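You operate a simulated robot arm through the tools that you are given. There is no shell and no other tool.

You are at the controls of a simulated robot arm. One attempt, no reset.

Task
Scrub the dried paint off the round white lid; close the low bucket.
Fine: use the green scrub brush, which goes back; press the lid home. Spill a teaspoon at most; pinch, break and dent nothing; leave nothing switched on. Set down upright: green scrub brush. What is to be rubbed or washed off counts as gone when no trace of it is left.

It is judged by the outcome, as a careful person would: the job done as asked, and still so three seconds after it is handed in. It fails if anything else is knocked over, pushed out of place, dropped, spilled or broken. A push-on lid holds only when it is set on centred and level and pressed home; a screw cap is set on level and turned clockwise until tight.

Robot
A 6-joint arm with a three-finger gripper, fixed in place. Base frame: the origin is at the foot of the arm, x ahead of it, y to its left, z up. Units: mm, rad, N and s.
Its first joint turns from -2.897 to 2.897 rad. Payload 4.89 kg.
The tool frame sits at the grasp point between the pads (the TCP): z along the fingers, y along the line on which they close. The tips reach 30 mm beyond it. The gripper opens to 164 mm. The gripper's body begins 125 mm behind the TCP.
Orientation is that of the tool frame in the base frame, as a unit quaternion [x, y, z, w]. With the fingers straight down and closing along the base's y, the tool's x points along the base's -x, its y along +y and its z along -z.

Tools
- The arm moves only by the tool apply_moves. Its argument "series" is a list of rows, each a list of 6 numbers: the shift along the base's x, y, z in units of 200 mm (1.0 is 200 mm), then the turn, a rotation vector about the base's x, y, z in units of 90 degrees (1.0 is 90 degrees). In form: [[dx, dy, dz, rx, ry, rz], ...]. A call has 1 to 20 rows; each row is the pose to reach, as a shift and turn from the pose commanded when the call began. "fingers" is the finger opening in mm, from 0 to 164, set as the call begins (left out, the last holds). A call with a number of a shift or a turn outside -1 to 1 is refused whole. Rows are played at 5 a second. More than 50 mm and 0.15 rad between two rows, or a gripper value outside its range, and nothing of the call is played. Where a pose cannot be reached the arm comes as near as it can. A force on the tool above 40 N (or 10 N above the force at the start of the call, whichever is more), or a blocked arm, ends the call early, and 0.2 s more pass. The fingers move at their own pace (about 108 mm/s each) and stop on an object; they squeeze with about 24 N. The grip force told is the motor's: it shows also when the fingers shut on nothing. Time passes only in rows, and 0.2 s behind the last, so rows that repeat a pose let the fingers close. The reply holds the time, the measured pose of the TCP, the force on the tool along the base axes, the opening and the grip force, in the units named above and with some noise, with the torque about the TCP (base axes, N m) and any sound that the robot's microphone picked up.
- Cameras (640 x 400 px; columns grow to the right, rows downward): "scene" is fixed at [49.9, -499.1, 1650.6]; the picture's right is [0.80, -0.60, 0.00], its down [-0.30, -0.40, -0.87] and it looks along [0.52, 0.69, -0.50] (base axes); focal length 352 px, centre (320, 200). "wrist" rides on the gripper at [76, -2, -152] in the tool frame; the picture's right is [0.02, 1.00, 0.00], its down [-0.88, 0.02, -0.47] and it looks along [-0.47, 0.01, 0.88] (tool axes); focal length 247 px, centre (320, 200). There is no depth. A picture from a camera that has moved, and an enlarged one, comes with that camera's place and axes in the base frame and with its lens.
- capture(camera): a new picture of that camera. The clock stands still meanwhile.
- raise_lower(by): slides the trunk up (or, below 0, down) by that many mm; the arm rides with it, the base frame stays. It gives what a move gives, with no picture.
- inspect(camera, box): a new picture of the part [left, top, right, bottom] of that camera's present view, enlarged. The clock stands still meanwhile.
- hand_in(): hands the job in; it is judged then, once.

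Nothing tells you positions but the pictures and the camera data. Unless the task says otherwise, let go and move clear before handing in.

The tools are called as a command line: name --pt "numbers of a row" for each row, then --argument value for the rest, lists and objects as JSON in quotes. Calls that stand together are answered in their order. apply_moves: Moves the arm, as the interface text tells. Its arguments: {"type":"object","properties":{"series":{"type":"array","items":{"type":"array","items":{"type":"number"}}},"fingers":{"type":"number"}},"required":["series"]} The other tools are called the same way: raise_lower (by) slides the trunk up or down; capture (camera) takes a picture; inspect (camera, box) takes an enlarged picture of a part of a camera's view; hand_in () hands the job in.

At the start:

```text
t: 0.0
position: [524.4, 351.0, 1309.5]
ee_rot: [-0.001, 1.0, 0.0, 0.0]
force: [0.0, -0.1, 0.2]
moment: [0.06, 0.0, 0.02]
opening: 163.9
grip_force: 0.1
trunk travel left (down, up): [-175.0, 215.0]
```

scene: 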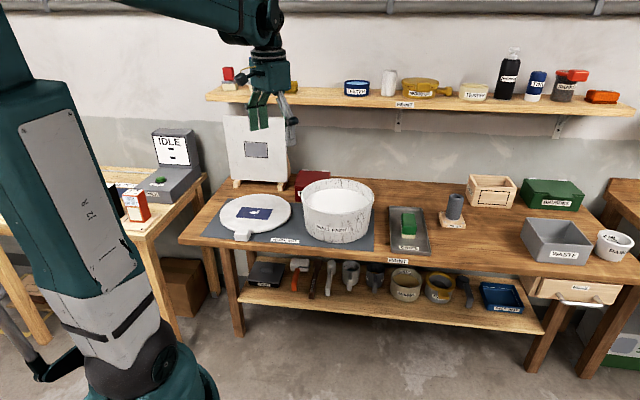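
wrist: 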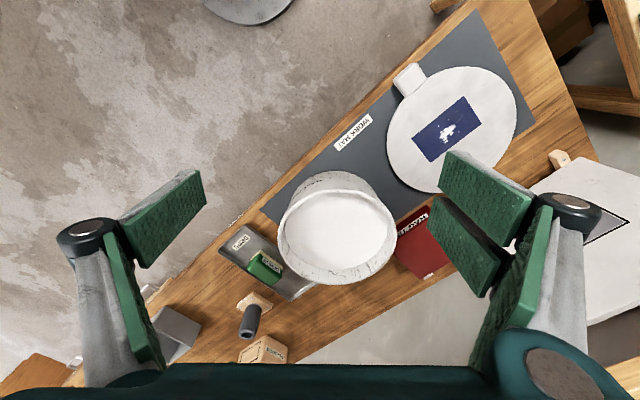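

I see a workbench with a round white lid (with a blue label and perhaps a paint patch), a white bucket, and a green brush in a metal tray. I'll look closer before moving.

inspect --camera "scene" --box '[180, 160, 400, 270]'

inspect --camera "scene" --box '[360, 170, 520, 270]'

inspect --camera "wrist" --box '[360, 40, 540, 210]'

inspect --camera "wrist" --box '[200, 160, 440, 320]'

```text
2.91 times, centred on (290, 215) of scene
camera zoom: at [49.9, -499.1, 1650.6], right [0.8, -0.6, 0.0], down [-0.3, -0.4, -0.87], along [0.52, 0.69, -0.5], focal length 1024 px, centre (407, 156)
```

zoom: 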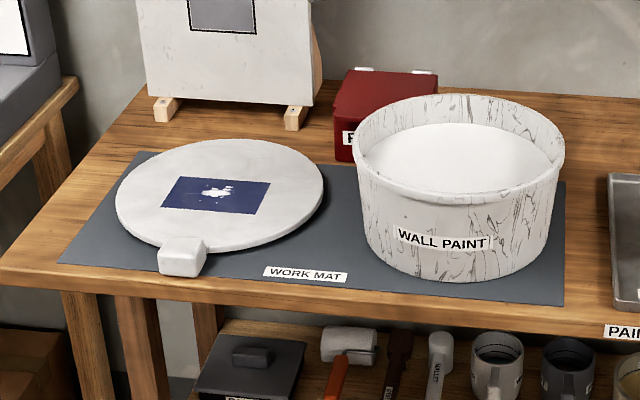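

```text
4.00 times, centred on (440, 220) of scene
camera zoom: at [49.9, -499.1, 1650.6], right [0.8, -0.6, 0.0], down [-0.3, -0.4, -0.87], along [0.52, 0.69, -0.5], focal length 1408 px, centre (-160, 120)
```

zoom: 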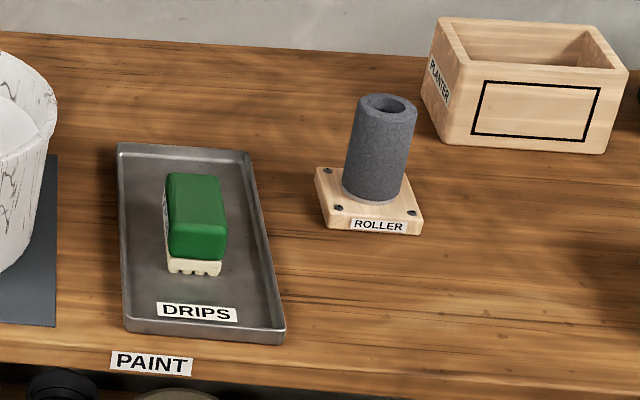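

```text
2.35 times, centred on (450, 125) of wrist
camera zoom: at [448.0, 348.5, 1461.4], right [-0.02, 1.0, 0.0], down [0.88, 0.02, 0.47], along [0.47, 0.01, -0.88], focal length 581 px, centre (14, 376)
```

zoom: 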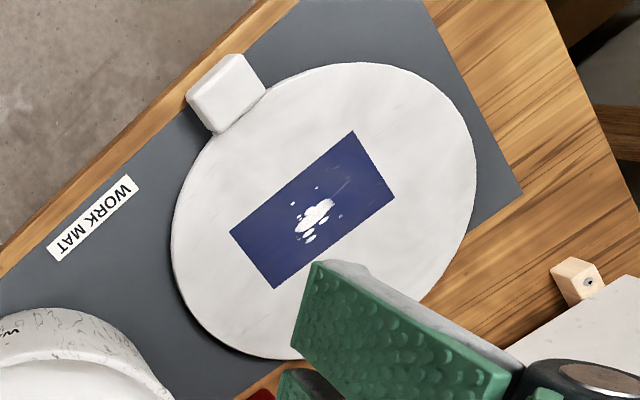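

```text
2.50 times, centred on (320, 240) of wrist
camera zoom: at [448.0, 348.5, 1461.4], right [-0.02, 1.0, 0.0], down [0.88, 0.02, 0.47], along [0.47, 0.01, -0.88], focal length 617 px, centre (320, 100)
```

zoom: 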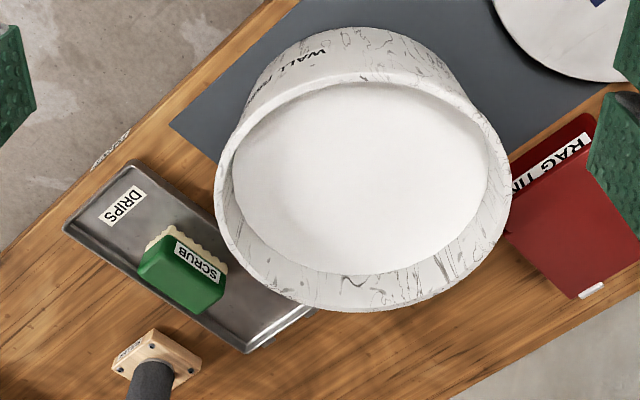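

The lid sits at roughly (570, 647, 877), the bucket rim at about (805, 397, 983), and the brush in its tray near (990, 197, 905). I'll move the wrist camera to look closer, starting with the lid.

apply_moves --pt "0 0.2 -0.1 0 0 0" --pt "0 0.4 -0.2 0 0 0" --pt "0 0.6 -0.3 0 0 0" --pt "0 0.8 -0.4 0 0 0" --pt "0 1.0 -0.5 0 0 0"

```text
t: 1.2
position: [523.7, 548.3, 1209.5]
ee_rot: [-0.001, 1.0, 0.001, 0.0]
force: [0.3, -1.5, 0.1]
moment: [0.25, -0.06, -0.01]
opening: 164.2
grip_force: 0.0
trunk travel left (down, up): [-175.0, 215.0]
```

capture --camera "wrist"

capture --camera "scene"

```text
taken
camera wrist: at [447.4, 547.2, 1360.5], right [-0.02, 1.0, 0.0], down [0.88, 0.02, 0.47], along [0.47, 0.01, -0.88], focal length 247 px, centre (320, 200)
```

wrist: 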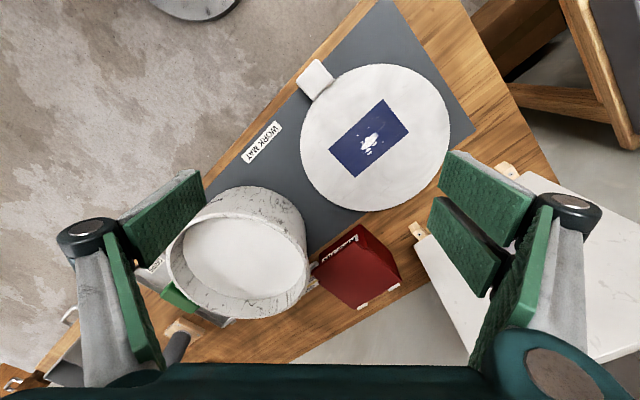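

```text
taken
```

scene: 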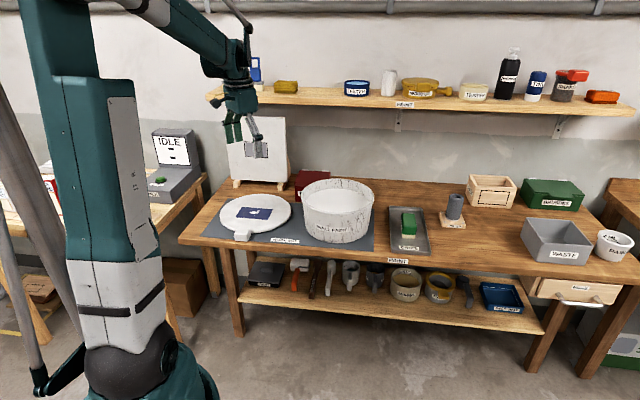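

The lid and its tab are clear in the wrist view. I'll enlarge it.

inspect --camera "wrist" --box '[280, 40, 470, 220]'

inspect --camera "wrist" --box '[285, 45, 365, 115]'

inspect --camera "scene" --box '[200, 180, 300, 250]'

```text
2.22 times, centred on (375, 130) of wrist
camera zoom: at [447.4, 547.2, 1360.5], right [-0.02, 1.0, 0.0], down [0.88, 0.02, 0.47], along [0.47, 0.01, -0.88], focal length 549 px, centre (198, 356)
```

zoom: 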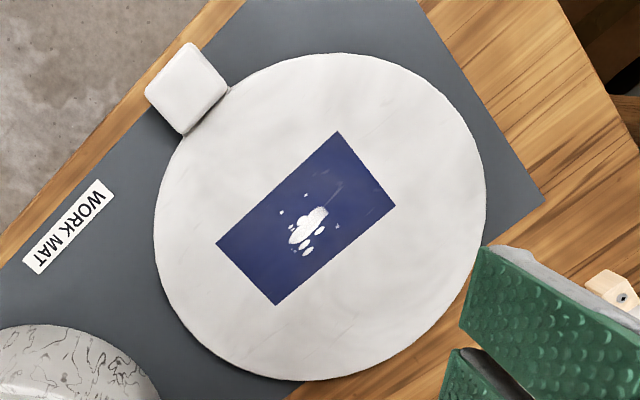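

```text
5.71 times, centred on (325, 80) of wrist
camera zoom: at [447.4, 547.2, 1360.5], right [-0.02, 1.0, 0.0], down [0.88, 0.02, 0.47], along [0.47, 0.01, -0.88], focal length 1411 px, centre (291, 886)
```

zoom: 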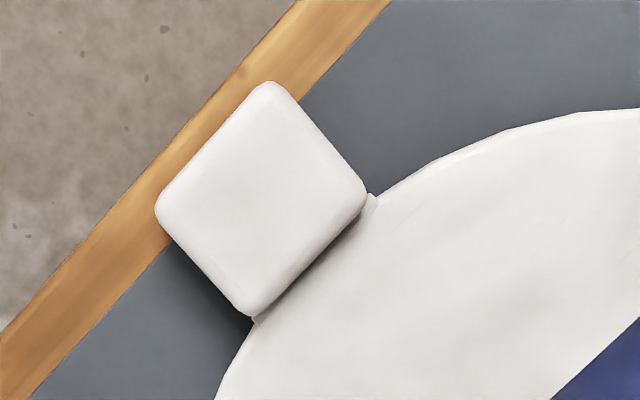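

```text
5.71 times, centred on (250, 215) of scene
camera zoom: at [49.9, -499.1, 1650.6], right [0.8, -0.6, 0.0], down [-0.3, -0.4, -0.87], along [0.52, 0.69, -0.5], focal length 2011 px, centre (720, 114)
```

zoom: 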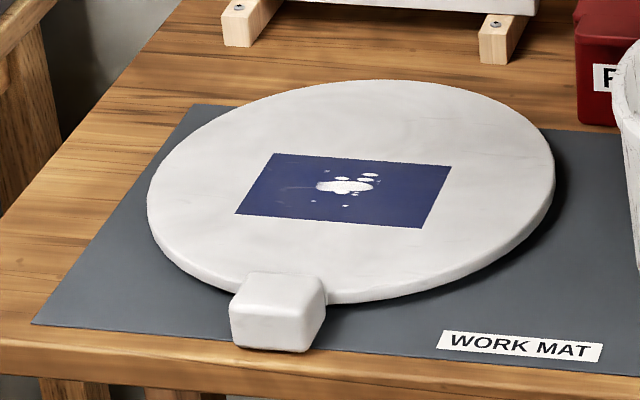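

The lid is yawed 45° with its tab pointing toward (-x, -y), centred near (467, 539, 891). Next I'll look at the brush and tray from closer.

apply_moves --pt "0.2 -0.15 0 0 0 0" --pt "0.4 -0.3 0 0 0 0" --pt "0.6 -0.45 0 0 0 0" --pt "0.8 -0.6 0 0 0 0" --pt "1.0 -0.75 0 0 0 0" --pt "1.0 -0.95 0 0 0 0"

apply_moves --pt "0.15 -0.15 0 0 0 0" --pt "0.3 -0.3 -0.05 0 0 0" --pt "0.45 -0.45 -0.1 0 0 0" --pt "0.6 -0.6 -0.15 0 0 0" --pt "0.7 -0.75 -0.2 0 0 0"

capture --camera "wrist"

capture --camera "scene"

```text
t: 2.6
position: [724.8, 362.2, 1208.3]
ee_rot: [0.0, 1.0, -0.001, 0.0]
force: [0.7, 1.9, -0.8]
moment: [-0.29, 0.13, 0.0]
opening: 164.0
grip_force: 0.1
trunk travel left (down, up): [-175.0, 215.0]
```

```text
t: 3.8
position: [864.6, 211.1, 1170.4]
ee_rot: [0.0, 1.0, 0.0, -0.001]
force: [0.0, -0.1, 1.2]
moment: [-0.16, -0.11, -0.02]
opening: 164.0
grip_force: 0.1
trunk travel left (down, up): [-175.0, 215.0]
```

```text
taken
camera wrist: at [788.0, 209.4, 1322.1], right [-0.02, 1.0, 0.0], down [0.88, 0.02, 0.47], along [0.47, 0.01, -0.88], focal length 247 px, centre (320, 200)
```

wrist: 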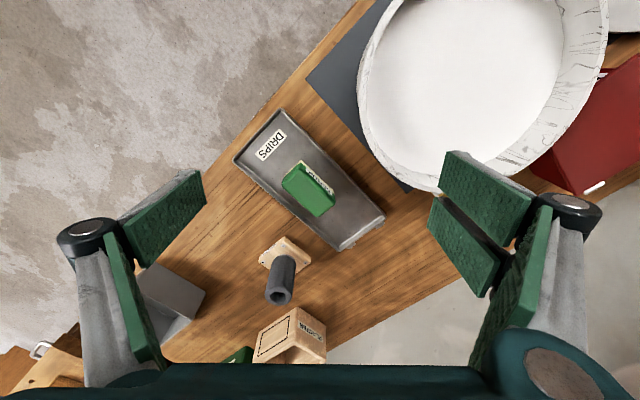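

```text
taken
```

scene: 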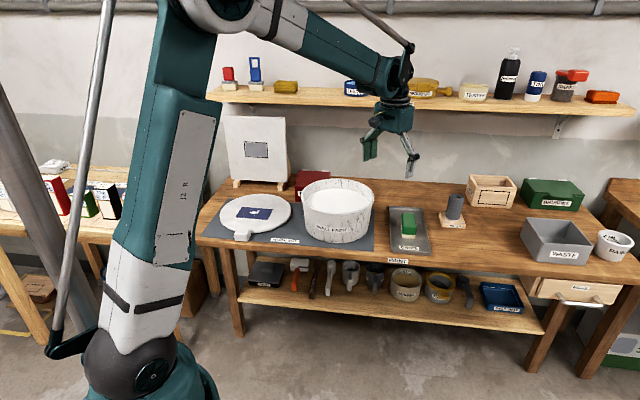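

inspect --camera "wrist" --box '[230, 100, 390, 260]'

inspect --camera "wrist" --box '[270, 150, 350, 230]'

inspect --camera "scene" --box '[380, 195, 440, 260]'

```text
2.50 times, centred on (310, 180) of wrist
camera zoom: at [788.0, 209.4, 1322.1], right [-0.02, 1.0, 0.0], down [0.88, 0.02, 0.47], along [0.47, 0.01, -0.88], focal length 617 px, centre (345, 250)
```

zoom: 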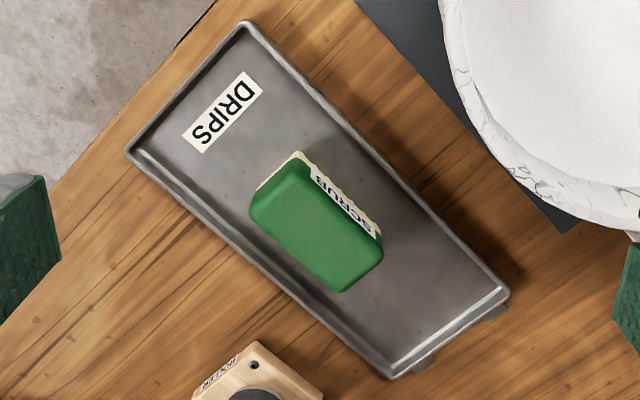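

```text
5.00 times, centred on (310, 190) of wrist
camera zoom: at [788.0, 209.4, 1322.1], right [-0.02, 1.0, 0.0], down [0.88, 0.02, 0.47], along [0.47, 0.01, -0.88], focal length 1235 px, centre (370, 250)
```

zoom: 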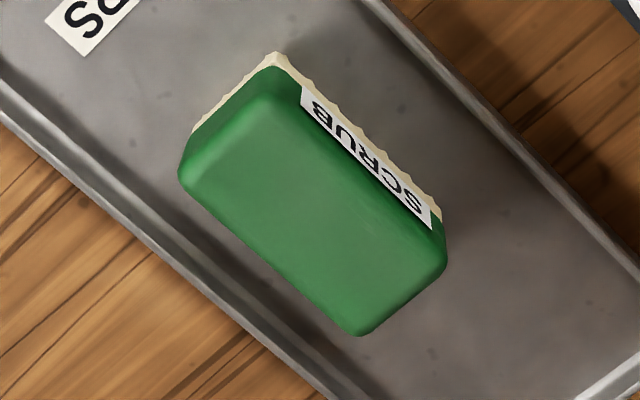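

```text
6.15 times, centred on (410, 228) of scene
camera zoom: at [49.9, -499.1, 1650.6], right [0.8, -0.6, 0.0], down [-0.3, -0.4, -0.87], along [0.52, 0.69, -0.5], focal length 2166 px, centre (-234, 31)
```

zoom: 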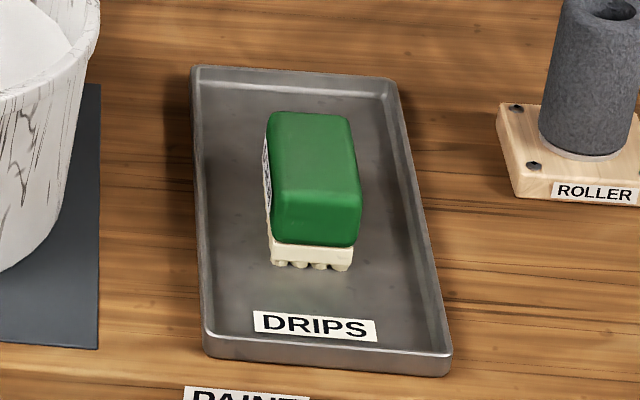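

The brush is about 97 × 48 mm with its long axis at 45° (along +x+y), its top near (993, 192, 908), bristles down in the tray. I'll yaw the gripper 45° so it closes across the brush and hover over it to test reach.

apply_moves --pt "0.1 -0.02 -0.1 0 0 0.083" --pt "0.2 -0.04 -0.2 0 0 0.167" --pt "0.3 -0.06 -0.3 0 0 0.25" --pt "0.4 -0.08 -0.4 0 0 0.333" --pt "0.5 -0.1 -0.5 0 0 0.417" --pt "0.6 -0.13 -0.6 0 0 0.5" --pt "0.6 -0.13 -0.6 0 0 0.5"

capture --camera "wrist"

capture --camera "scene"

```text
t: 5.4
position: [985.0, 183.7, 1049.3]
ee_rot: [-0.383, 0.924, 0.0, 0.0]
force: [0.4, 0.2, -0.3]
moment: [-0.01, 0.1, -0.04]
opening: 164.0
grip_force: 0.0
trunk travel left (down, up): [-175.0, 215.0]
```

```text
taken
camera wrist: at [931.2, 128.3, 1200.5], right [-0.72, 0.69, 0.0], down [0.61, 0.64, 0.47], along [0.33, 0.34, -0.88], focal length 247 px, centre (320, 200)
```

wrist: 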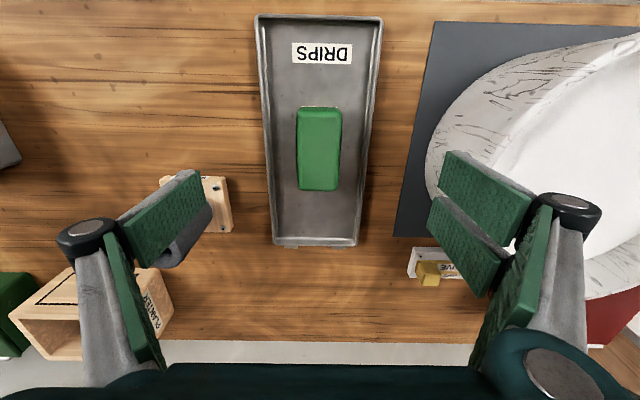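

```text
taken
```

scene: 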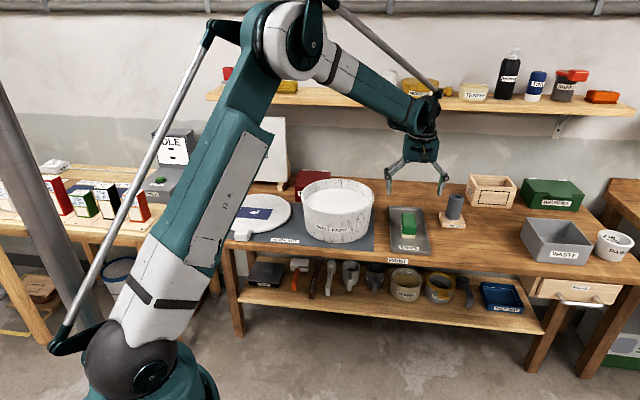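

Reach is good and the gripper is lined up with the brush; its centre is about (992, 190). I'll narrow the fingers and lower over it.

apply_moves --fingers 90 --pt "0.038 0.025 0 0 0 0" --pt "0.038 0.025 -0.2 0 0 0" --pt "0.038 0.025 -0.4 0 0 0" --pt "0.038 0.025 -0.5 0 0 0" --pt "0.038 0.025 -0.5 0 0 0"

capture --camera "wrist"

inspect --camera "scene" --box '[360, 130, 480, 260]'

```text
t: 6.6
position: [993.8, 187.0, 950.1]
ee_rot: [-0.382, 0.924, 0.0, 0.0]
force: [0.1, 1.4, -0.7]
moment: [-0.05, 0.05, -0.03]
opening: 90.3
grip_force: 0.0
trunk travel left (down, up): [-175.0, 215.0]
```

```text
taken
camera wrist: at [940.3, 133.1, 1100.9], right [-0.72, 0.69, 0.0], down [0.61, 0.64, 0.47], along [0.33, 0.34, -0.88], focal length 247 px, centre (320, 200)
```

wrist: 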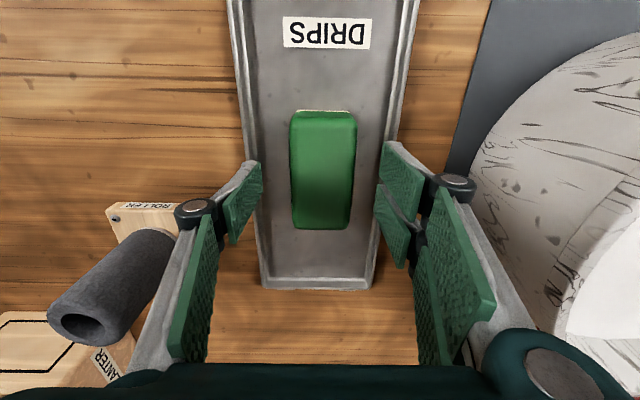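

```text
3.08 times, centred on (420, 195) of scene
camera zoom: at [49.9, -499.1, 1650.6], right [0.8, -0.6, 0.0], down [-0.3, -0.4, -0.87], along [0.52, 0.69, -0.5], focal length 1083 px, centre (12, 215)
```

zoom: 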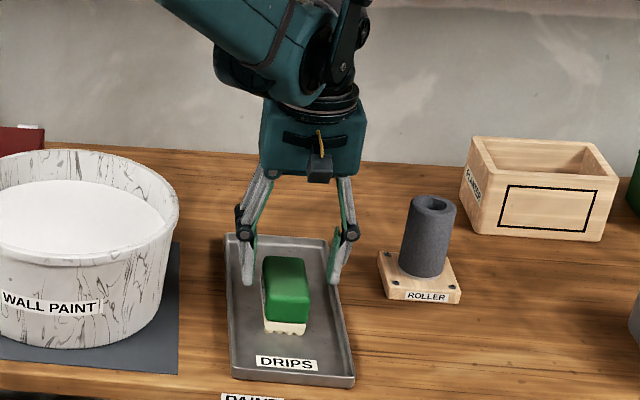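

The brush sits centred between the fingers, about 2 mm off, so I'll nudge, lower to grip height and close.

apply_moves --pt "-0.007 0.007 -0.09 0 0 0" --pt "-0.007 0.007 -0.18 0 0 0" --pt "-0.007 0.007 -0.18 0 0 0"

apply_moves --fingers 25 --pt "0 0 0 0 0 0" --pt "0 0 0 0 0 0" --pt "0 0 0 0 0 0" --pt "0 0 0 0 0 0"

capture --camera "wrist"

inspect --camera "scene" --box '[370, 170, 460, 260]'

```text
t: 7.4
position: [990.9, 190.9, 914.0]
ee_rot: [-0.383, 0.924, 0.001, 0.0]
force: [-0.4, 0.8, -0.5]
moment: [0.01, 0.02, 0.01]
opening: 90.1
grip_force: 0.0
trunk travel left (down, up): [-175.0, 215.0]
```

```text
t: 8.4
position: [991.2, 189.1, 913.5]
ee_rot: [-0.382, 0.924, 0.0, 0.0]
force: [-0.5, -0.4, -0.5]
moment: [0.02, -0.03, 0.0]
opening: 51.5
grip_force: 24.2
trunk travel left (down, up): [-175.0, 215.0]
```

```text
taken
camera wrist: at [938.0, 135.4, 1065.0], right [-0.72, 0.69, 0.0], down [0.61, 0.64, 0.47], along [0.33, 0.34, -0.88], focal length 247 px, centre (320, 200)
```

wrist: 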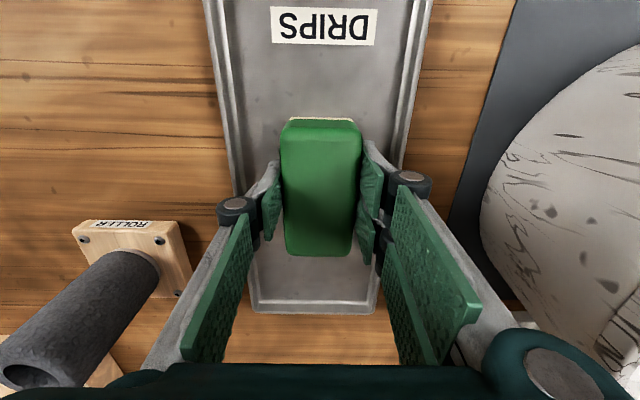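

```text
4.44 times, centred on (415, 215) of scene
camera zoom: at [49.9, -499.1, 1650.6], right [0.8, -0.6, 0.0], down [-0.3, -0.4, -0.87], along [0.52, 0.69, -0.5], focal length 1564 px, centre (-102, 133)
```

zoom: 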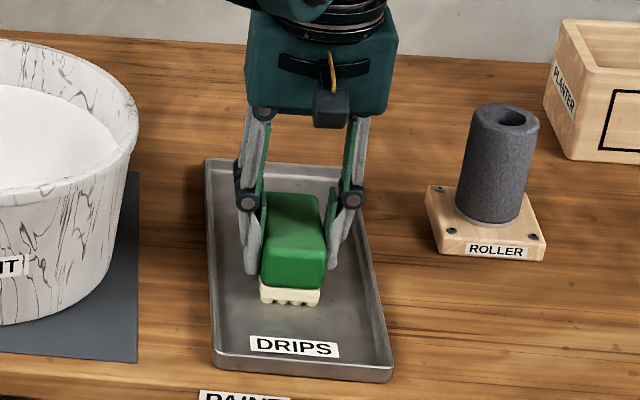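

The brush is gripped (opening 51.5 mm, 24 N). I'll lift it straight up and carry it around the front of the bucket rather than over it.

apply_moves --pt "0 0 0.05 0 0 0" --pt "0 0 0.2 0 0 0" --pt "0 0 0.4 0 0 0" --pt "0 0 0.6 0 0 0" --pt "0 0 0.8 0 0 0" --pt "0 0 0.85 0 0 0"

capture --camera "wrist"

inspect --camera "scene" --box '[360, 130, 470, 260]'

```text
t: 9.8
position: [991.4, 191.5, 1082.5]
ee_rot: [-0.383, 0.924, 0.0, -0.001]
force: [0.0, -0.6, -1.2]
moment: [-0.02, -0.04, 0.0]
opening: 51.2
grip_force: 23.6
trunk travel left (down, up): [-175.0, 215.0]
```

```text
taken
camera wrist: at [937.0, 136.1, 1234.3], right [-0.72, 0.69, 0.0], down [0.61, 0.64, 0.47], along [0.33, 0.34, -0.88], focal length 247 px, centre (320, 200)
```

wrist: 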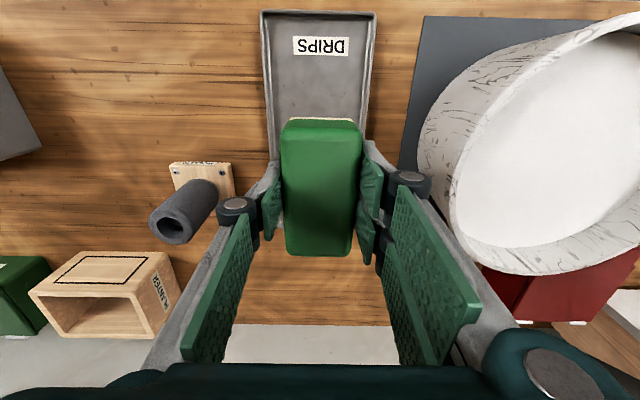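

```text
3.08 times, centred on (415, 195) of scene
camera zoom: at [49.9, -499.1, 1650.6], right [0.8, -0.6, 0.0], down [-0.3, -0.4, -0.87], along [0.52, 0.69, -0.5], focal length 1083 px, centre (28, 215)
```

zoom: 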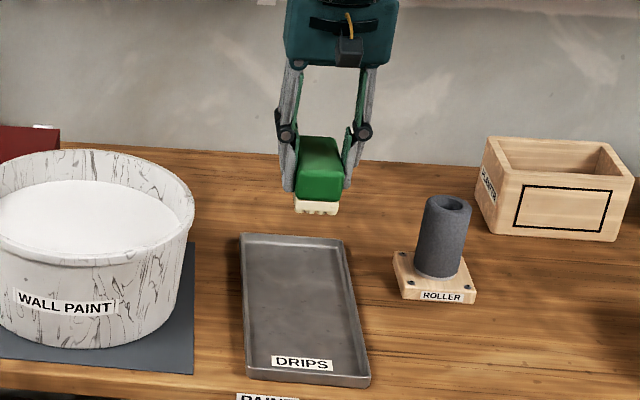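

The brush is held square. Moving around the front of the bucket toward the lid.

apply_moves --pt "-0.2 -0.04 0 0 0 0" --pt "-0.4 -0.08 0 0 0 0" --pt "-0.6 -0.12 0 0 0 0" --pt "-0.8 -0.16 0 0 0 0" --pt "-1.0 -0.2 0 0 0 0"

apply_moves --pt "-0.16 0.12 0 0 0 0" --pt "-0.32 0.24 0 0 0 0" --pt "-0.48 0.36 0 0 0 0" --pt "-0.64 0.48 0 0 0 0" --pt "-0.8 0.6 0 0 0 0" --pt "-0.96 0.72 0 0 0 0" --pt "-1.0 0.75 0 0 0 0"

apply_moves --pt "-0.02 0.2 0 0 0 0" --pt "-0.04 0.4 0 0 0 0" --pt "-0.06 0.6 0 0 0 0" --pt "-0.08 0.8 0 0 0 0" --pt "-0.1 1.0 0 0 0 0"

apply_moves --pt "0 0.2 -0.1 0 0 0" --pt "0 0.4 -0.2 0 0 0" --pt "0.005 0.6 -0.3 0 0 0" --pt "0.01 0.73 -0.4 0 0 0" --pt "0.01 0.73 -0.6 0 0 0" --pt "0.01 0.73 -0.6 0 0 0"

capture --camera "wrist"

inspect --camera "scene" --box '[180, 100, 320, 260]'

```text
t: 11.0
position: [791.7, 150.5, 1082.3]
ee_rot: [-0.383, 0.924, 0.0, 0.001]
force: [1.4, 0.3, -1.4]
moment: [-0.04, 0.27, 0.01]
opening: 51.5
grip_force: 23.5
trunk travel left (down, up): [-175.0, 215.0]
```

```text
t: 12.6
position: [589.7, 300.4, 1082.6]
ee_rot: [-0.382, 0.924, 0.0, 0.0]
force: [0.4, -0.2, -0.7]
moment: [0.02, 0.0, 0.0]
opening: 51.6
grip_force: 23.7
trunk travel left (down, up): [-175.0, 215.0]
```

```text
t: 13.8
position: [571.4, 499.9, 1083.4]
ee_rot: [-0.383, 0.924, 0.0, 0.0]
force: [-0.2, -1.7, -0.1]
moment: [0.18, 0.02, -0.01]
opening: 51.3
grip_force: 24.1
trunk travel left (down, up): [-175.0, 215.0]
```

```text
t: 15.2
position: [574.4, 646.2, 963.9]
ee_rot: [-0.382, 0.924, 0.0, 0.0]
force: [0.4, 0.8, -1.0]
moment: [-0.07, 0.02, 0.0]
opening: 51.4
grip_force: 23.6
trunk travel left (down, up): [-175.0, 215.0]
```

```text
taken
camera wrist: at [520.2, 591.2, 1115.9], right [-0.72, 0.69, 0.0], down [0.61, 0.64, 0.47], along [0.33, 0.34, -0.88], focal length 247 px, centre (320, 200)
```

wrist: 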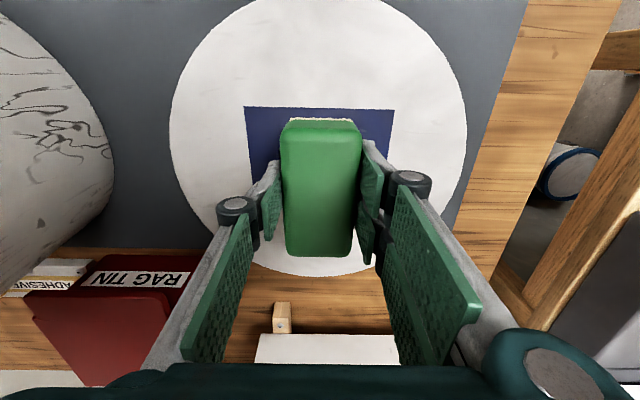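

```text
2.50 times, centred on (250, 180) of scene
camera zoom: at [49.9, -499.1, 1650.6], right [0.8, -0.6, 0.0], down [-0.3, -0.4, -0.87], along [0.52, 0.69, -0.5], focal length 880 px, centre (495, 250)
```

zoom: 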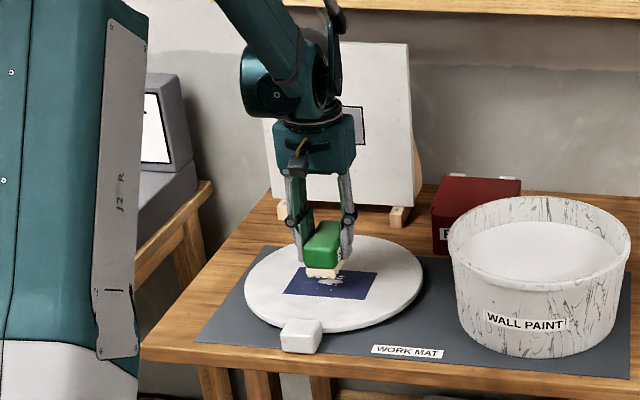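

The brush is over the paint on the blue patch. I'll descend gently until it touches.

apply_moves --pt "0 0 -0.1 0 0 0" --pt "0 0 -0.14 0 0 0" --pt "0 0 -0.16 0 0 0" --pt "0 0 -0.17 0 0 0"

capture --camera "wrist"

inspect --camera "scene" --box '[200, 170, 300, 250]'

```text
t: 16.2
position: [573.1, 645.6, 931.2]
ee_rot: [-0.383, 0.924, 0.0, 0.0]
force: [2.7, 3.0, 10.7]
moment: [-0.02, -0.05, -0.01]
opening: 51.3
grip_force: 24.5
trunk travel left (down, up): [-175.0, 215.0]
```

```text
taken
camera wrist: at [519.4, 591.0, 1082.6], right [-0.72, 0.69, 0.0], down [0.61, 0.64, 0.47], along [0.33, 0.34, -0.88], focal length 247 px, centre (320, 200)
```

wrist: 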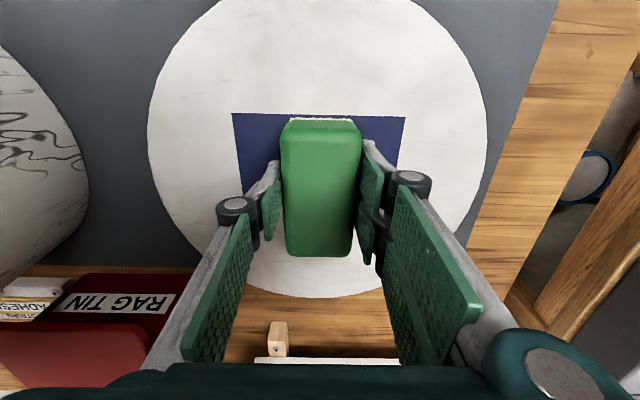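

```text
5.00 times, centred on (250, 210) of scene
camera zoom: at [49.9, -499.1, 1650.6], right [0.8, -0.6, 0.0], down [-0.3, -0.4, -0.87], along [0.52, 0.69, -0.5], focal length 1760 px, centre (670, 150)
```

zoom: 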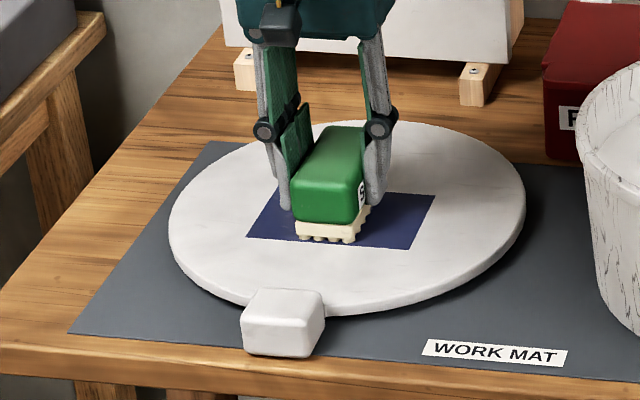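

Contact made with about 11 N of press. I'll make a first short scrub stroke and check that the lid doesn't slide.

apply_moves --pt "0.05 -0.05 0 0 0 0" --pt "0.1 -0.1 0 0 0 0" --pt "0.05 -0.05 0 0 0 0" --pt "0 0 0 0 0 0" --pt "-0.05 0.05 0 0 0 0" --pt "-0.1 0.1 0 0 0 0" --pt "-0.05 0.05 0 0 0 0" --pt "0 0 0 0 0 0"

capture --camera "wrist"

inspect --camera "scene" --box '[200, 170, 300, 250]'

```text
t: 18.0
position: [573.3, 647.7, 930.6]
ee_rot: [-0.383, 0.924, 0.0, -0.001]
force: [-0.9, 1.4, 14.8]
moment: [0.07, 0.03, 0.03]
opening: 51.7
grip_force: 24.1
trunk travel left (down, up): [-175.0, 215.0]
```

```text
taken
camera wrist: at [519.6, 591.3, 1082.1], right [-0.72, 0.69, 0.0], down [0.61, 0.64, 0.47], along [0.33, 0.34, -0.88], focal length 247 px, centre (320, 200)
```

wrist: 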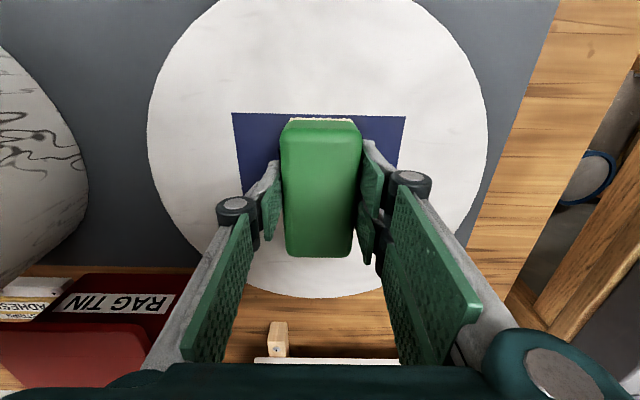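

```text
5.00 times, centred on (250, 210) of scene
camera zoom: at [49.9, -499.1, 1650.6], right [0.8, -0.6, 0.0], down [-0.3, -0.4, -0.87], along [0.52, 0.69, -0.5], focal length 1760 px, centre (670, 150)
```

zoom: 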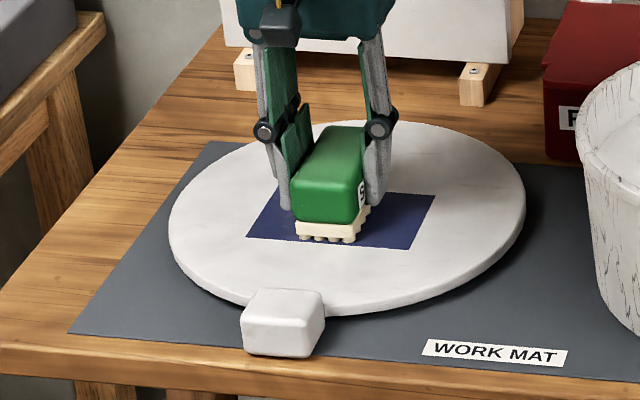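

The lid stays put. Now I'll do fuller scrubbing strokes across the patch.

apply_moves --pt "0.07 -0.07 0 0 0 0" --pt "0.15 -0.15 0 0 0 0" --pt "0.08 -0.08 0 0 0 0" --pt "0 0 0 0 0 0" --pt "-0.08 0.08 0 0 0 0" --pt "-0.15 0.15 0 0 0 0" --pt "-0.08 0.08 0 0 0 0" --pt "0 0 0 0 0 0" --pt "0.08 -0.08 0 0 0 0" --pt "0.15 -0.15 0 0 0 0" --pt "0.08 -0.08 0 0 0 0" --pt "0 0 0 0 0 0" --pt "-0.08 0.08 0 0 0 0" --pt "-0.15 0.15 0 0 0 0" --pt "-0.08 0.08 0 0 0 0" --pt "0 0 0 0 0 0"

apply_moves --pt "0.05 0.05 0 0 0 0" --pt "0.1 0.1 0 0 0 0" --pt "0.05 0.05 0 0 0 0" --pt "0 0 0 0 0 0" --pt "-0.05 -0.05 0 0 0 0" --pt "-0.1 -0.1 0 0 0 0" --pt "-0.05 -0.05 0 0 0 0" --pt "0 0 0 0 0 0" --pt "0.05 0.05 0 0 0 0" --pt "0.1 0.1 0 0 0 0" --pt "0.05 0.05 0 0 0 0" --pt "0 0 0 0 0 0" --pt "-0.05 -0.05 0 0 0 0" --pt "-0.1 -0.1 0 0 0 0" --pt "-0.05 -0.05 0 0 0 0" --pt "0 0 0 0 0 0"

apply_moves --pt "0 0 0.1 0 0 0" --pt "0 0 0.3 0 0 0" --pt "-0.2 -0.2 0.4 0 0 0" --pt "-0.35 -0.35 0.5 0 0 0" --pt "-0.5 -0.5 0.6 0 0 0"

capture --camera "wrist"

inspect --camera "scene" --box '[200, 170, 300, 250]'

```text
t: 21.4
position: [575.0, 645.0, 929.8]
ee_rot: [-0.382, 0.924, -0.001, 0.0]
force: [1.9, -1.3, 11.6]
moment: [-0.09, -0.16, -0.05]
opening: 51.4
grip_force: 23.7
trunk travel left (down, up): [-175.0, 215.0]
```

```text
t: 24.8
position: [573.7, 646.3, 930.3]
ee_rot: [-0.382, 0.924, -0.001, -0.001]
force: [-0.5, -0.7, -0.2]
moment: [0.11, -0.07, -0.01]
opening: 51.4
grip_force: 24.4
trunk travel left (down, up): [-175.0, 215.0]
```

```text
refused: row 3 steps farther than a row can; nothing moved
```

```text
taken
camera wrist: at [520.2, 590.3, 1082.5], right [-0.72, 0.69, 0.0], down [0.61, 0.64, 0.47], along [0.33, 0.34, -0.88], focal length 247 px, centre (320, 200)
```

wrist: 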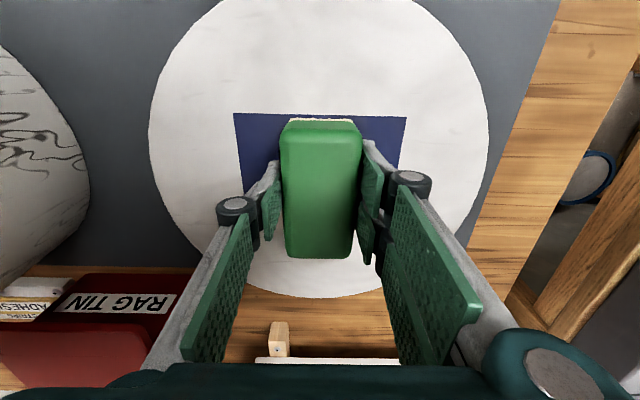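

```text
5.00 times, centred on (250, 210) of scene
camera zoom: at [49.9, -499.1, 1650.6], right [0.8, -0.6, 0.0], down [-0.3, -0.4, -0.87], along [0.52, 0.69, -0.5], focal length 1760 px, centre (670, 150)
```

zoom: 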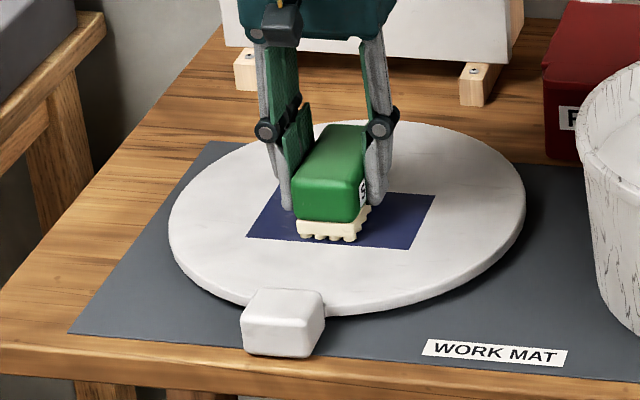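

Contact pressure has dropped off, so the brush may have shifted slightly in the grip. I'll lift and look at the patch.

apply_moves --pt "0 0 0.1 0 0 0" --pt "0 0 0.3 0 0 0" --pt "-0.1 -0.1 0.45 0 0 0" --pt "-0.2 -0.2 0.6 0 0 0" --pt "-0.3 -0.3 0.75 0 0 0" --pt "-0.4 -0.4 0.85 0 0 0" --pt "-0.5 -0.5 0.95 0 0 0"

capture --camera "wrist"

inspect --camera "scene" --box '[200, 100, 300, 250]'

```text
t: 26.4
position: [472.2, 545.8, 1118.3]
ee_rot: [-0.383, 0.924, 0.0, 0.0]
force: [1.7, 2.0, -1.8]
moment: [-0.18, 0.19, 0.01]
opening: 51.2
grip_force: 23.7
trunk travel left (down, up): [-175.0, 215.0]
```

```text
taken
camera wrist: at [419.1, 491.0, 1269.6], right [-0.72, 0.69, 0.0], down [0.61, 0.64, 0.47], along [0.33, 0.34, -0.88], focal length 247 px, centre (320, 200)
```

wrist: 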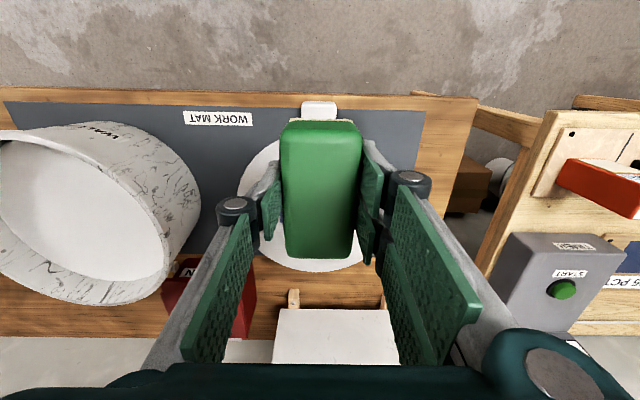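

```text
2.67 times, centred on (250, 175) of scene
camera zoom: at [49.9, -499.1, 1650.6], right [0.8, -0.6, 0.0], down [-0.3, -0.4, -0.87], along [0.52, 0.69, -0.5], focal length 938 px, centre (507, 267)
```

zoom: 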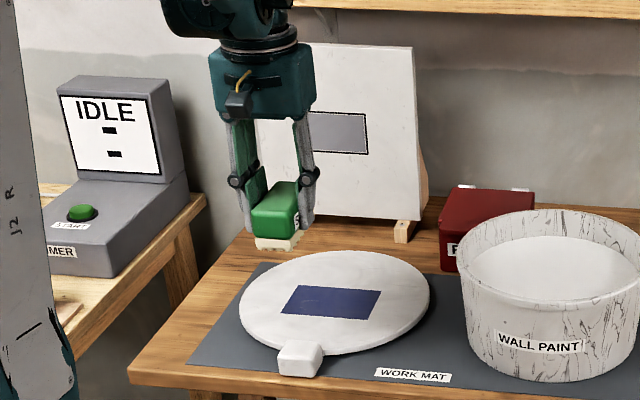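

inspect --camera "scene" --box '[235, 195, 285, 230]'

inspect --camera "scene" --box '[215, 150, 285, 200]'

```text
11.43 times, centred on (260, 212) of scene
camera zoom: at [49.9, -499.1, 1650.6], right [0.8, -0.6, 0.0], down [-0.3, -0.4, -0.87], along [0.52, 0.69, -0.5], focal length 4022 px, centre (1006, 57)
```

zoom: 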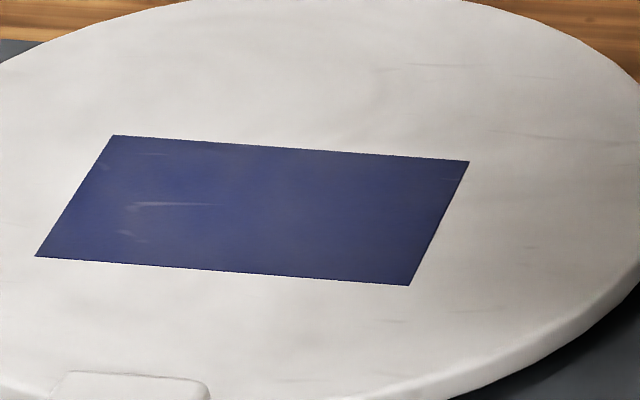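

```text
8.00 times, centred on (250, 175) of scene
camera zoom: at [49.9, -499.1, 1650.6], right [0.8, -0.6, 0.0], down [-0.3, -0.4, -0.87], along [0.52, 0.69, -0.5], focal length 2816 px, centre (880, 400)
```

zoom: 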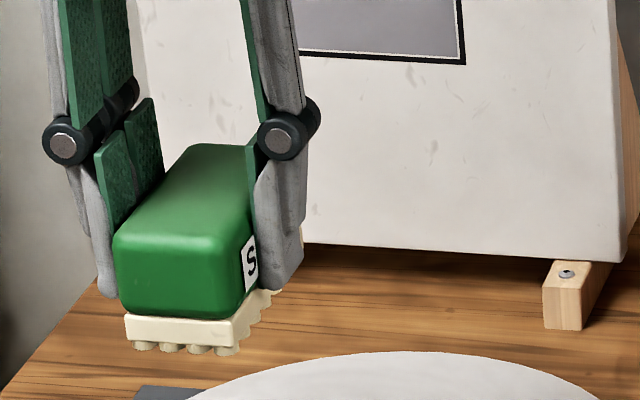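

The white splotch is gone from the scene view; only faint scratch-like streaks show. I'll get a closer view with the wrist camera from the side to be sure.

apply_moves --pt "0.2 0.06 0 0 0 0" --pt "0.4 0.12 0 0 0 0" --pt "0.6 0.18 0 0 0 0" --pt "0.8 0.24 -0.05 0 0 0" --pt "1.0 0.3 -0.1 0 0 0"

apply_moves --pt "0.1 0.02 -0.1 0 0 0" --pt "0.1 0.02 -0.25 0 0 0" --pt "0.1 0.02 -0.25 0 0 0"

inspect --camera "wrist" --box '[360, 40, 480, 130]'

capture --camera "wrist"

```text
t: 27.6
position: [671.3, 604.8, 1099.3]
ee_rot: [-0.383, 0.924, 0.0, 0.0]
force: [-1.7, -0.7, 0.5]
moment: [0.16, -0.28, -0.03]
opening: 51.6
grip_force: 24.4
trunk travel left (down, up): [-175.0, 215.0]
```

```text
t: 28.4
position: [693.0, 609.6, 1049.0]
ee_rot: [-0.383, 0.924, 0.0, 0.0]
force: [0.9, -0.2, -1.9]
moment: [0.0, 0.04, -0.02]
opening: 51.3
grip_force: 23.9
trunk travel left (down, up): [-175.0, 215.0]
```

```text
4.44 times, centred on (420, 85) of wrist
camera zoom: at [640.0, 555.1, 1200.2], right [-0.72, 0.69, 0.0], down [0.61, 0.64, 0.47], along [0.33, 0.34, -0.88], focal length 1098 px, centre (-124, 711)
```

zoom: 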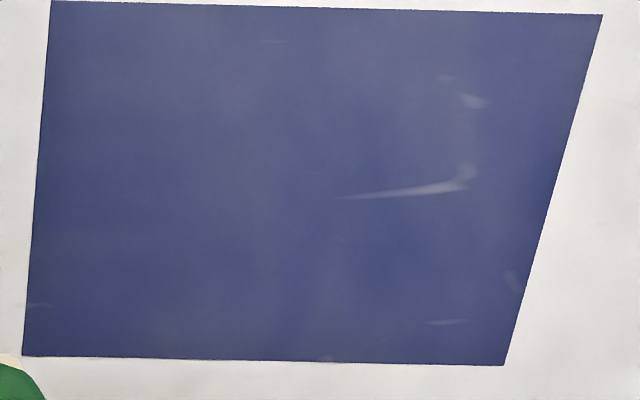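

```text
taken
camera wrist: at [640.0, 555.1, 1200.2], right [-0.72, 0.69, 0.0], down [0.61, 0.64, 0.47], along [0.33, 0.34, -0.88], focal length 247 px, centre (320, 200)
```

wrist: 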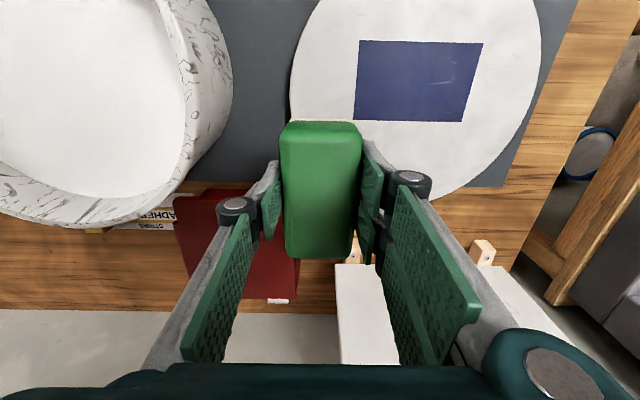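

The paint splotch and dots are gone; the remaining thin streaks match scratches that were already visible before scrubbing. To be safe I'll give the area one more pass with firm pressure and see whether anything changes.

apply_moves --pt "-0.2 0.06 0 0 0 0" --pt "-0.4 0.12 0 0 0 0" --pt "-0.6 0.18 -0.05 0 0 0" --pt "-0.62 0.2 -0.25 0 0 0" --pt "-0.62 0.2 -0.45 0 0 0" --pt "-0.62 0.2 -0.55 0 0 0" --pt "-0.62 0.2 -0.59 0 0 0" --pt "-0.62 0.2 -0.605 0 0 0" --pt "-0.62 0.2 -0.61 0 0 0"

```text
t: 30.4
position: [568.4, 649.5, 928.4]
ee_rot: [-0.383, 0.924, 0.001, 0.0]
force: [2.9, 5.0, 22.7]
moment: [0.14, -0.08, 0.02]
opening: 51.4
grip_force: 23.9
trunk travel left (down, up): [-175.0, 215.0]
```

apply_moves --pt "-0.07 0.07 0 0 0 0" --pt "-0.14 0.14 0 0 0 0" --pt "-0.07 0.07 0 0 0 0" --pt "0 0 0 0 0 0" --pt "0.07 -0.07 0 0 0 0" --pt "0.14 -0.14 0 0 0 0" --pt "0.07 -0.07 0 0 0 0" --pt "0 0 0 0 0 0" --pt "-0.07 0.07 0 0 0 0" --pt "-0.14 0.14 0 0 0 0" --pt "-0.07 0.07 0 0 0 0" --pt "0 0 0 0 0 0" --pt "0.07 -0.07 0 0 0 0" --pt "0.14 -0.14 0 0 0 0" --pt "0.07 -0.07 0 0 0 0" --pt "0 0 0 0 0 0"

apply_moves --pt "0 0 0.1 0 0 0" --pt "0 0 0.3 0 0 0" --pt "0 0 0.5 0 0 0" --pt "0.2 -0.06 0.55 0 0 0" --pt "0.4 -0.12 0.61 0 0 0" --pt "0.62 -0.2 0.61 0 0 0" --pt "0.62 -0.2 0.61 0 0 0"

inspect --camera "wrist" --box '[360, 40, 480, 130]'

capture --camera "wrist"

inspect --camera "scene" --box '[220, 120, 360, 220]'

```text
t: 33.8
position: [570.0, 648.8, 927.9]
ee_rot: [-0.383, 0.924, 0.0, 0.0]
force: [1.2, -0.4, -0.7]
moment: [0.1, 0.08, -0.04]
opening: 51.2
grip_force: 23.6
trunk travel left (down, up): [-175.0, 215.0]
```

```text
t: 35.4
position: [692.5, 612.0, 1049.3]
ee_rot: [-0.382, 0.924, -0.001, 0.0]
force: [1.0, -1.5, -2.3]
moment: [0.03, 0.08, -0.01]
opening: 51.6
grip_force: 24.0
trunk travel left (down, up): [-175.0, 215.0]
```

```text
4.44 times, centred on (420, 85) of wrist
camera zoom: at [639.6, 557.3, 1201.5], right [-0.72, 0.69, 0.0], down [0.61, 0.64, 0.47], along [0.33, 0.34, -0.88], focal length 1098 px, centre (-124, 711)
```

zoom: 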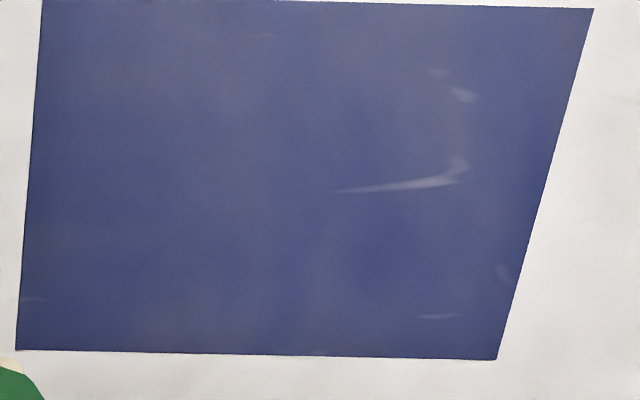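

```text
taken
camera wrist: at [639.6, 557.3, 1201.5], right [-0.72, 0.69, 0.0], down [0.61, 0.64, 0.47], along [0.33, 0.34, -0.88], focal length 247 px, centre (320, 200)
```

wrist: 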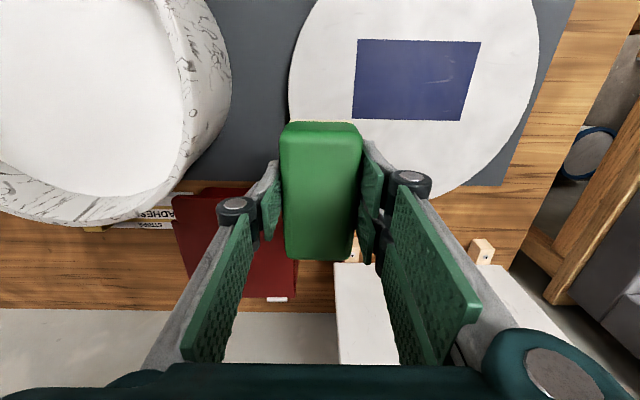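

```text
4.00 times, centred on (290, 170) of scene
camera zoom: at [49.9, -499.1, 1650.6], right [0.8, -0.6, 0.0], down [-0.3, -0.4, -0.87], along [0.52, 0.69, -0.5], focal length 1408 px, centre (440, 320)
```

zoom: 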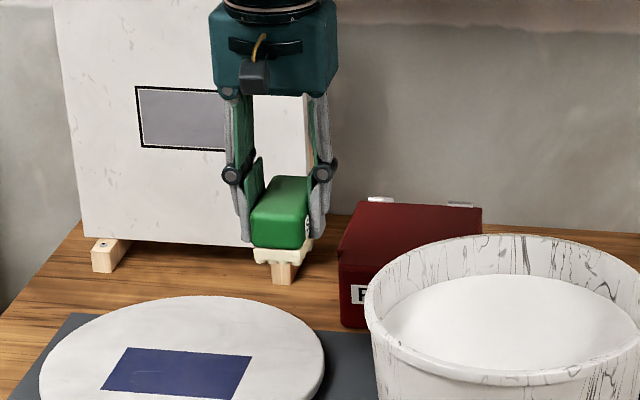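

No change on a second scrub, so those streaks are just scratches in the surface; the paint is gone. Now I'll carry the brush back around the front of the bucket to its tray.

apply_moves --pt "-0.15 -0.14 0.05 0 0 0" --pt "-0.3 -0.28 0.1 0 0 0" --pt "-0.45 -0.42 0.15 0 0 0" --pt "-0.61 -0.55 0.17 0 0 0"

apply_moves --pt "0.02 -0.2 0 0 0 0" --pt "0.04 -0.4 0 0 0 0" --pt "0.06 -0.6 0 0 0 0" --pt "0.08 -0.8 0 0 0 0" --pt "0.1 -1.0 0 0 0 0"

apply_moves --pt "0.16 -0.12 0 0 0 0" --pt "0.32 -0.24 0 0 0 0" --pt "0.48 -0.36 0 0 0 0" --pt "0.64 -0.48 0 0 0 0" --pt "0.8 -0.6 0 0 0 0" --pt "0.96 -0.72 0 0 0 0" --pt "1.0 -0.75 0 0 0 0"

apply_moves --pt "0.2 0.04 0 0 0 0" --pt "0.4 0.08 0 0 0 0" --pt "0.6 0.12 0 0 0 0" --pt "0.8 0.16 0 0 0 0" --pt "1.0 0.2 0 0 0 0" --pt "1.0 0.2 0 0 0 0"

capture --camera "wrist"

```text
t: 36.4
position: [572.9, 500.6, 1082.1]
ee_rot: [-0.383, 0.924, 0.0, -0.001]
force: [1.5, 1.1, -2.1]
moment: [-0.16, 0.15, -0.01]
opening: 51.4
grip_force: 24.2
trunk travel left (down, up): [-175.0, 215.0]
```

```text
t: 37.6
position: [590.2, 301.1, 1083.0]
ee_rot: [-0.383, 0.924, 0.001, 0.0]
force: [0.6, 0.9, -0.5]
moment: [-0.15, -0.01, 0.01]
opening: 51.3
grip_force: 23.1
trunk travel left (down, up): [-175.0, 215.0]
```

```text
t: 39.2
position: [791.5, 151.1, 1085.6]
ee_rot: [-0.383, 0.924, 0.0, 0.0]
force: [0.8, 0.1, -1.2]
moment: [0.02, 0.01, 0.0]
opening: 51.2
grip_force: 24.1
trunk travel left (down, up): [-175.0, 215.0]
```

```text
t: 40.6
position: [991.3, 190.3, 1083.2]
ee_rot: [-0.383, 0.924, 0.0, 0.0]
force: [0.7, 0.1, -1.3]
moment: [-0.05, 0.08, -0.02]
opening: 51.6
grip_force: 23.5
trunk travel left (down, up): [-175.0, 215.0]
```

```text
taken
camera wrist: at [938.2, 135.5, 1234.0], right [-0.72, 0.69, 0.0], down [0.61, 0.64, 0.47], along [0.33, 0.34, -0.88], focal length 247 px, centre (320, 200)
```

wrist: 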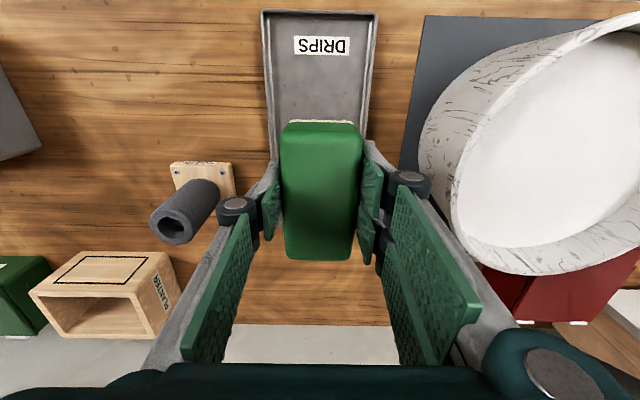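

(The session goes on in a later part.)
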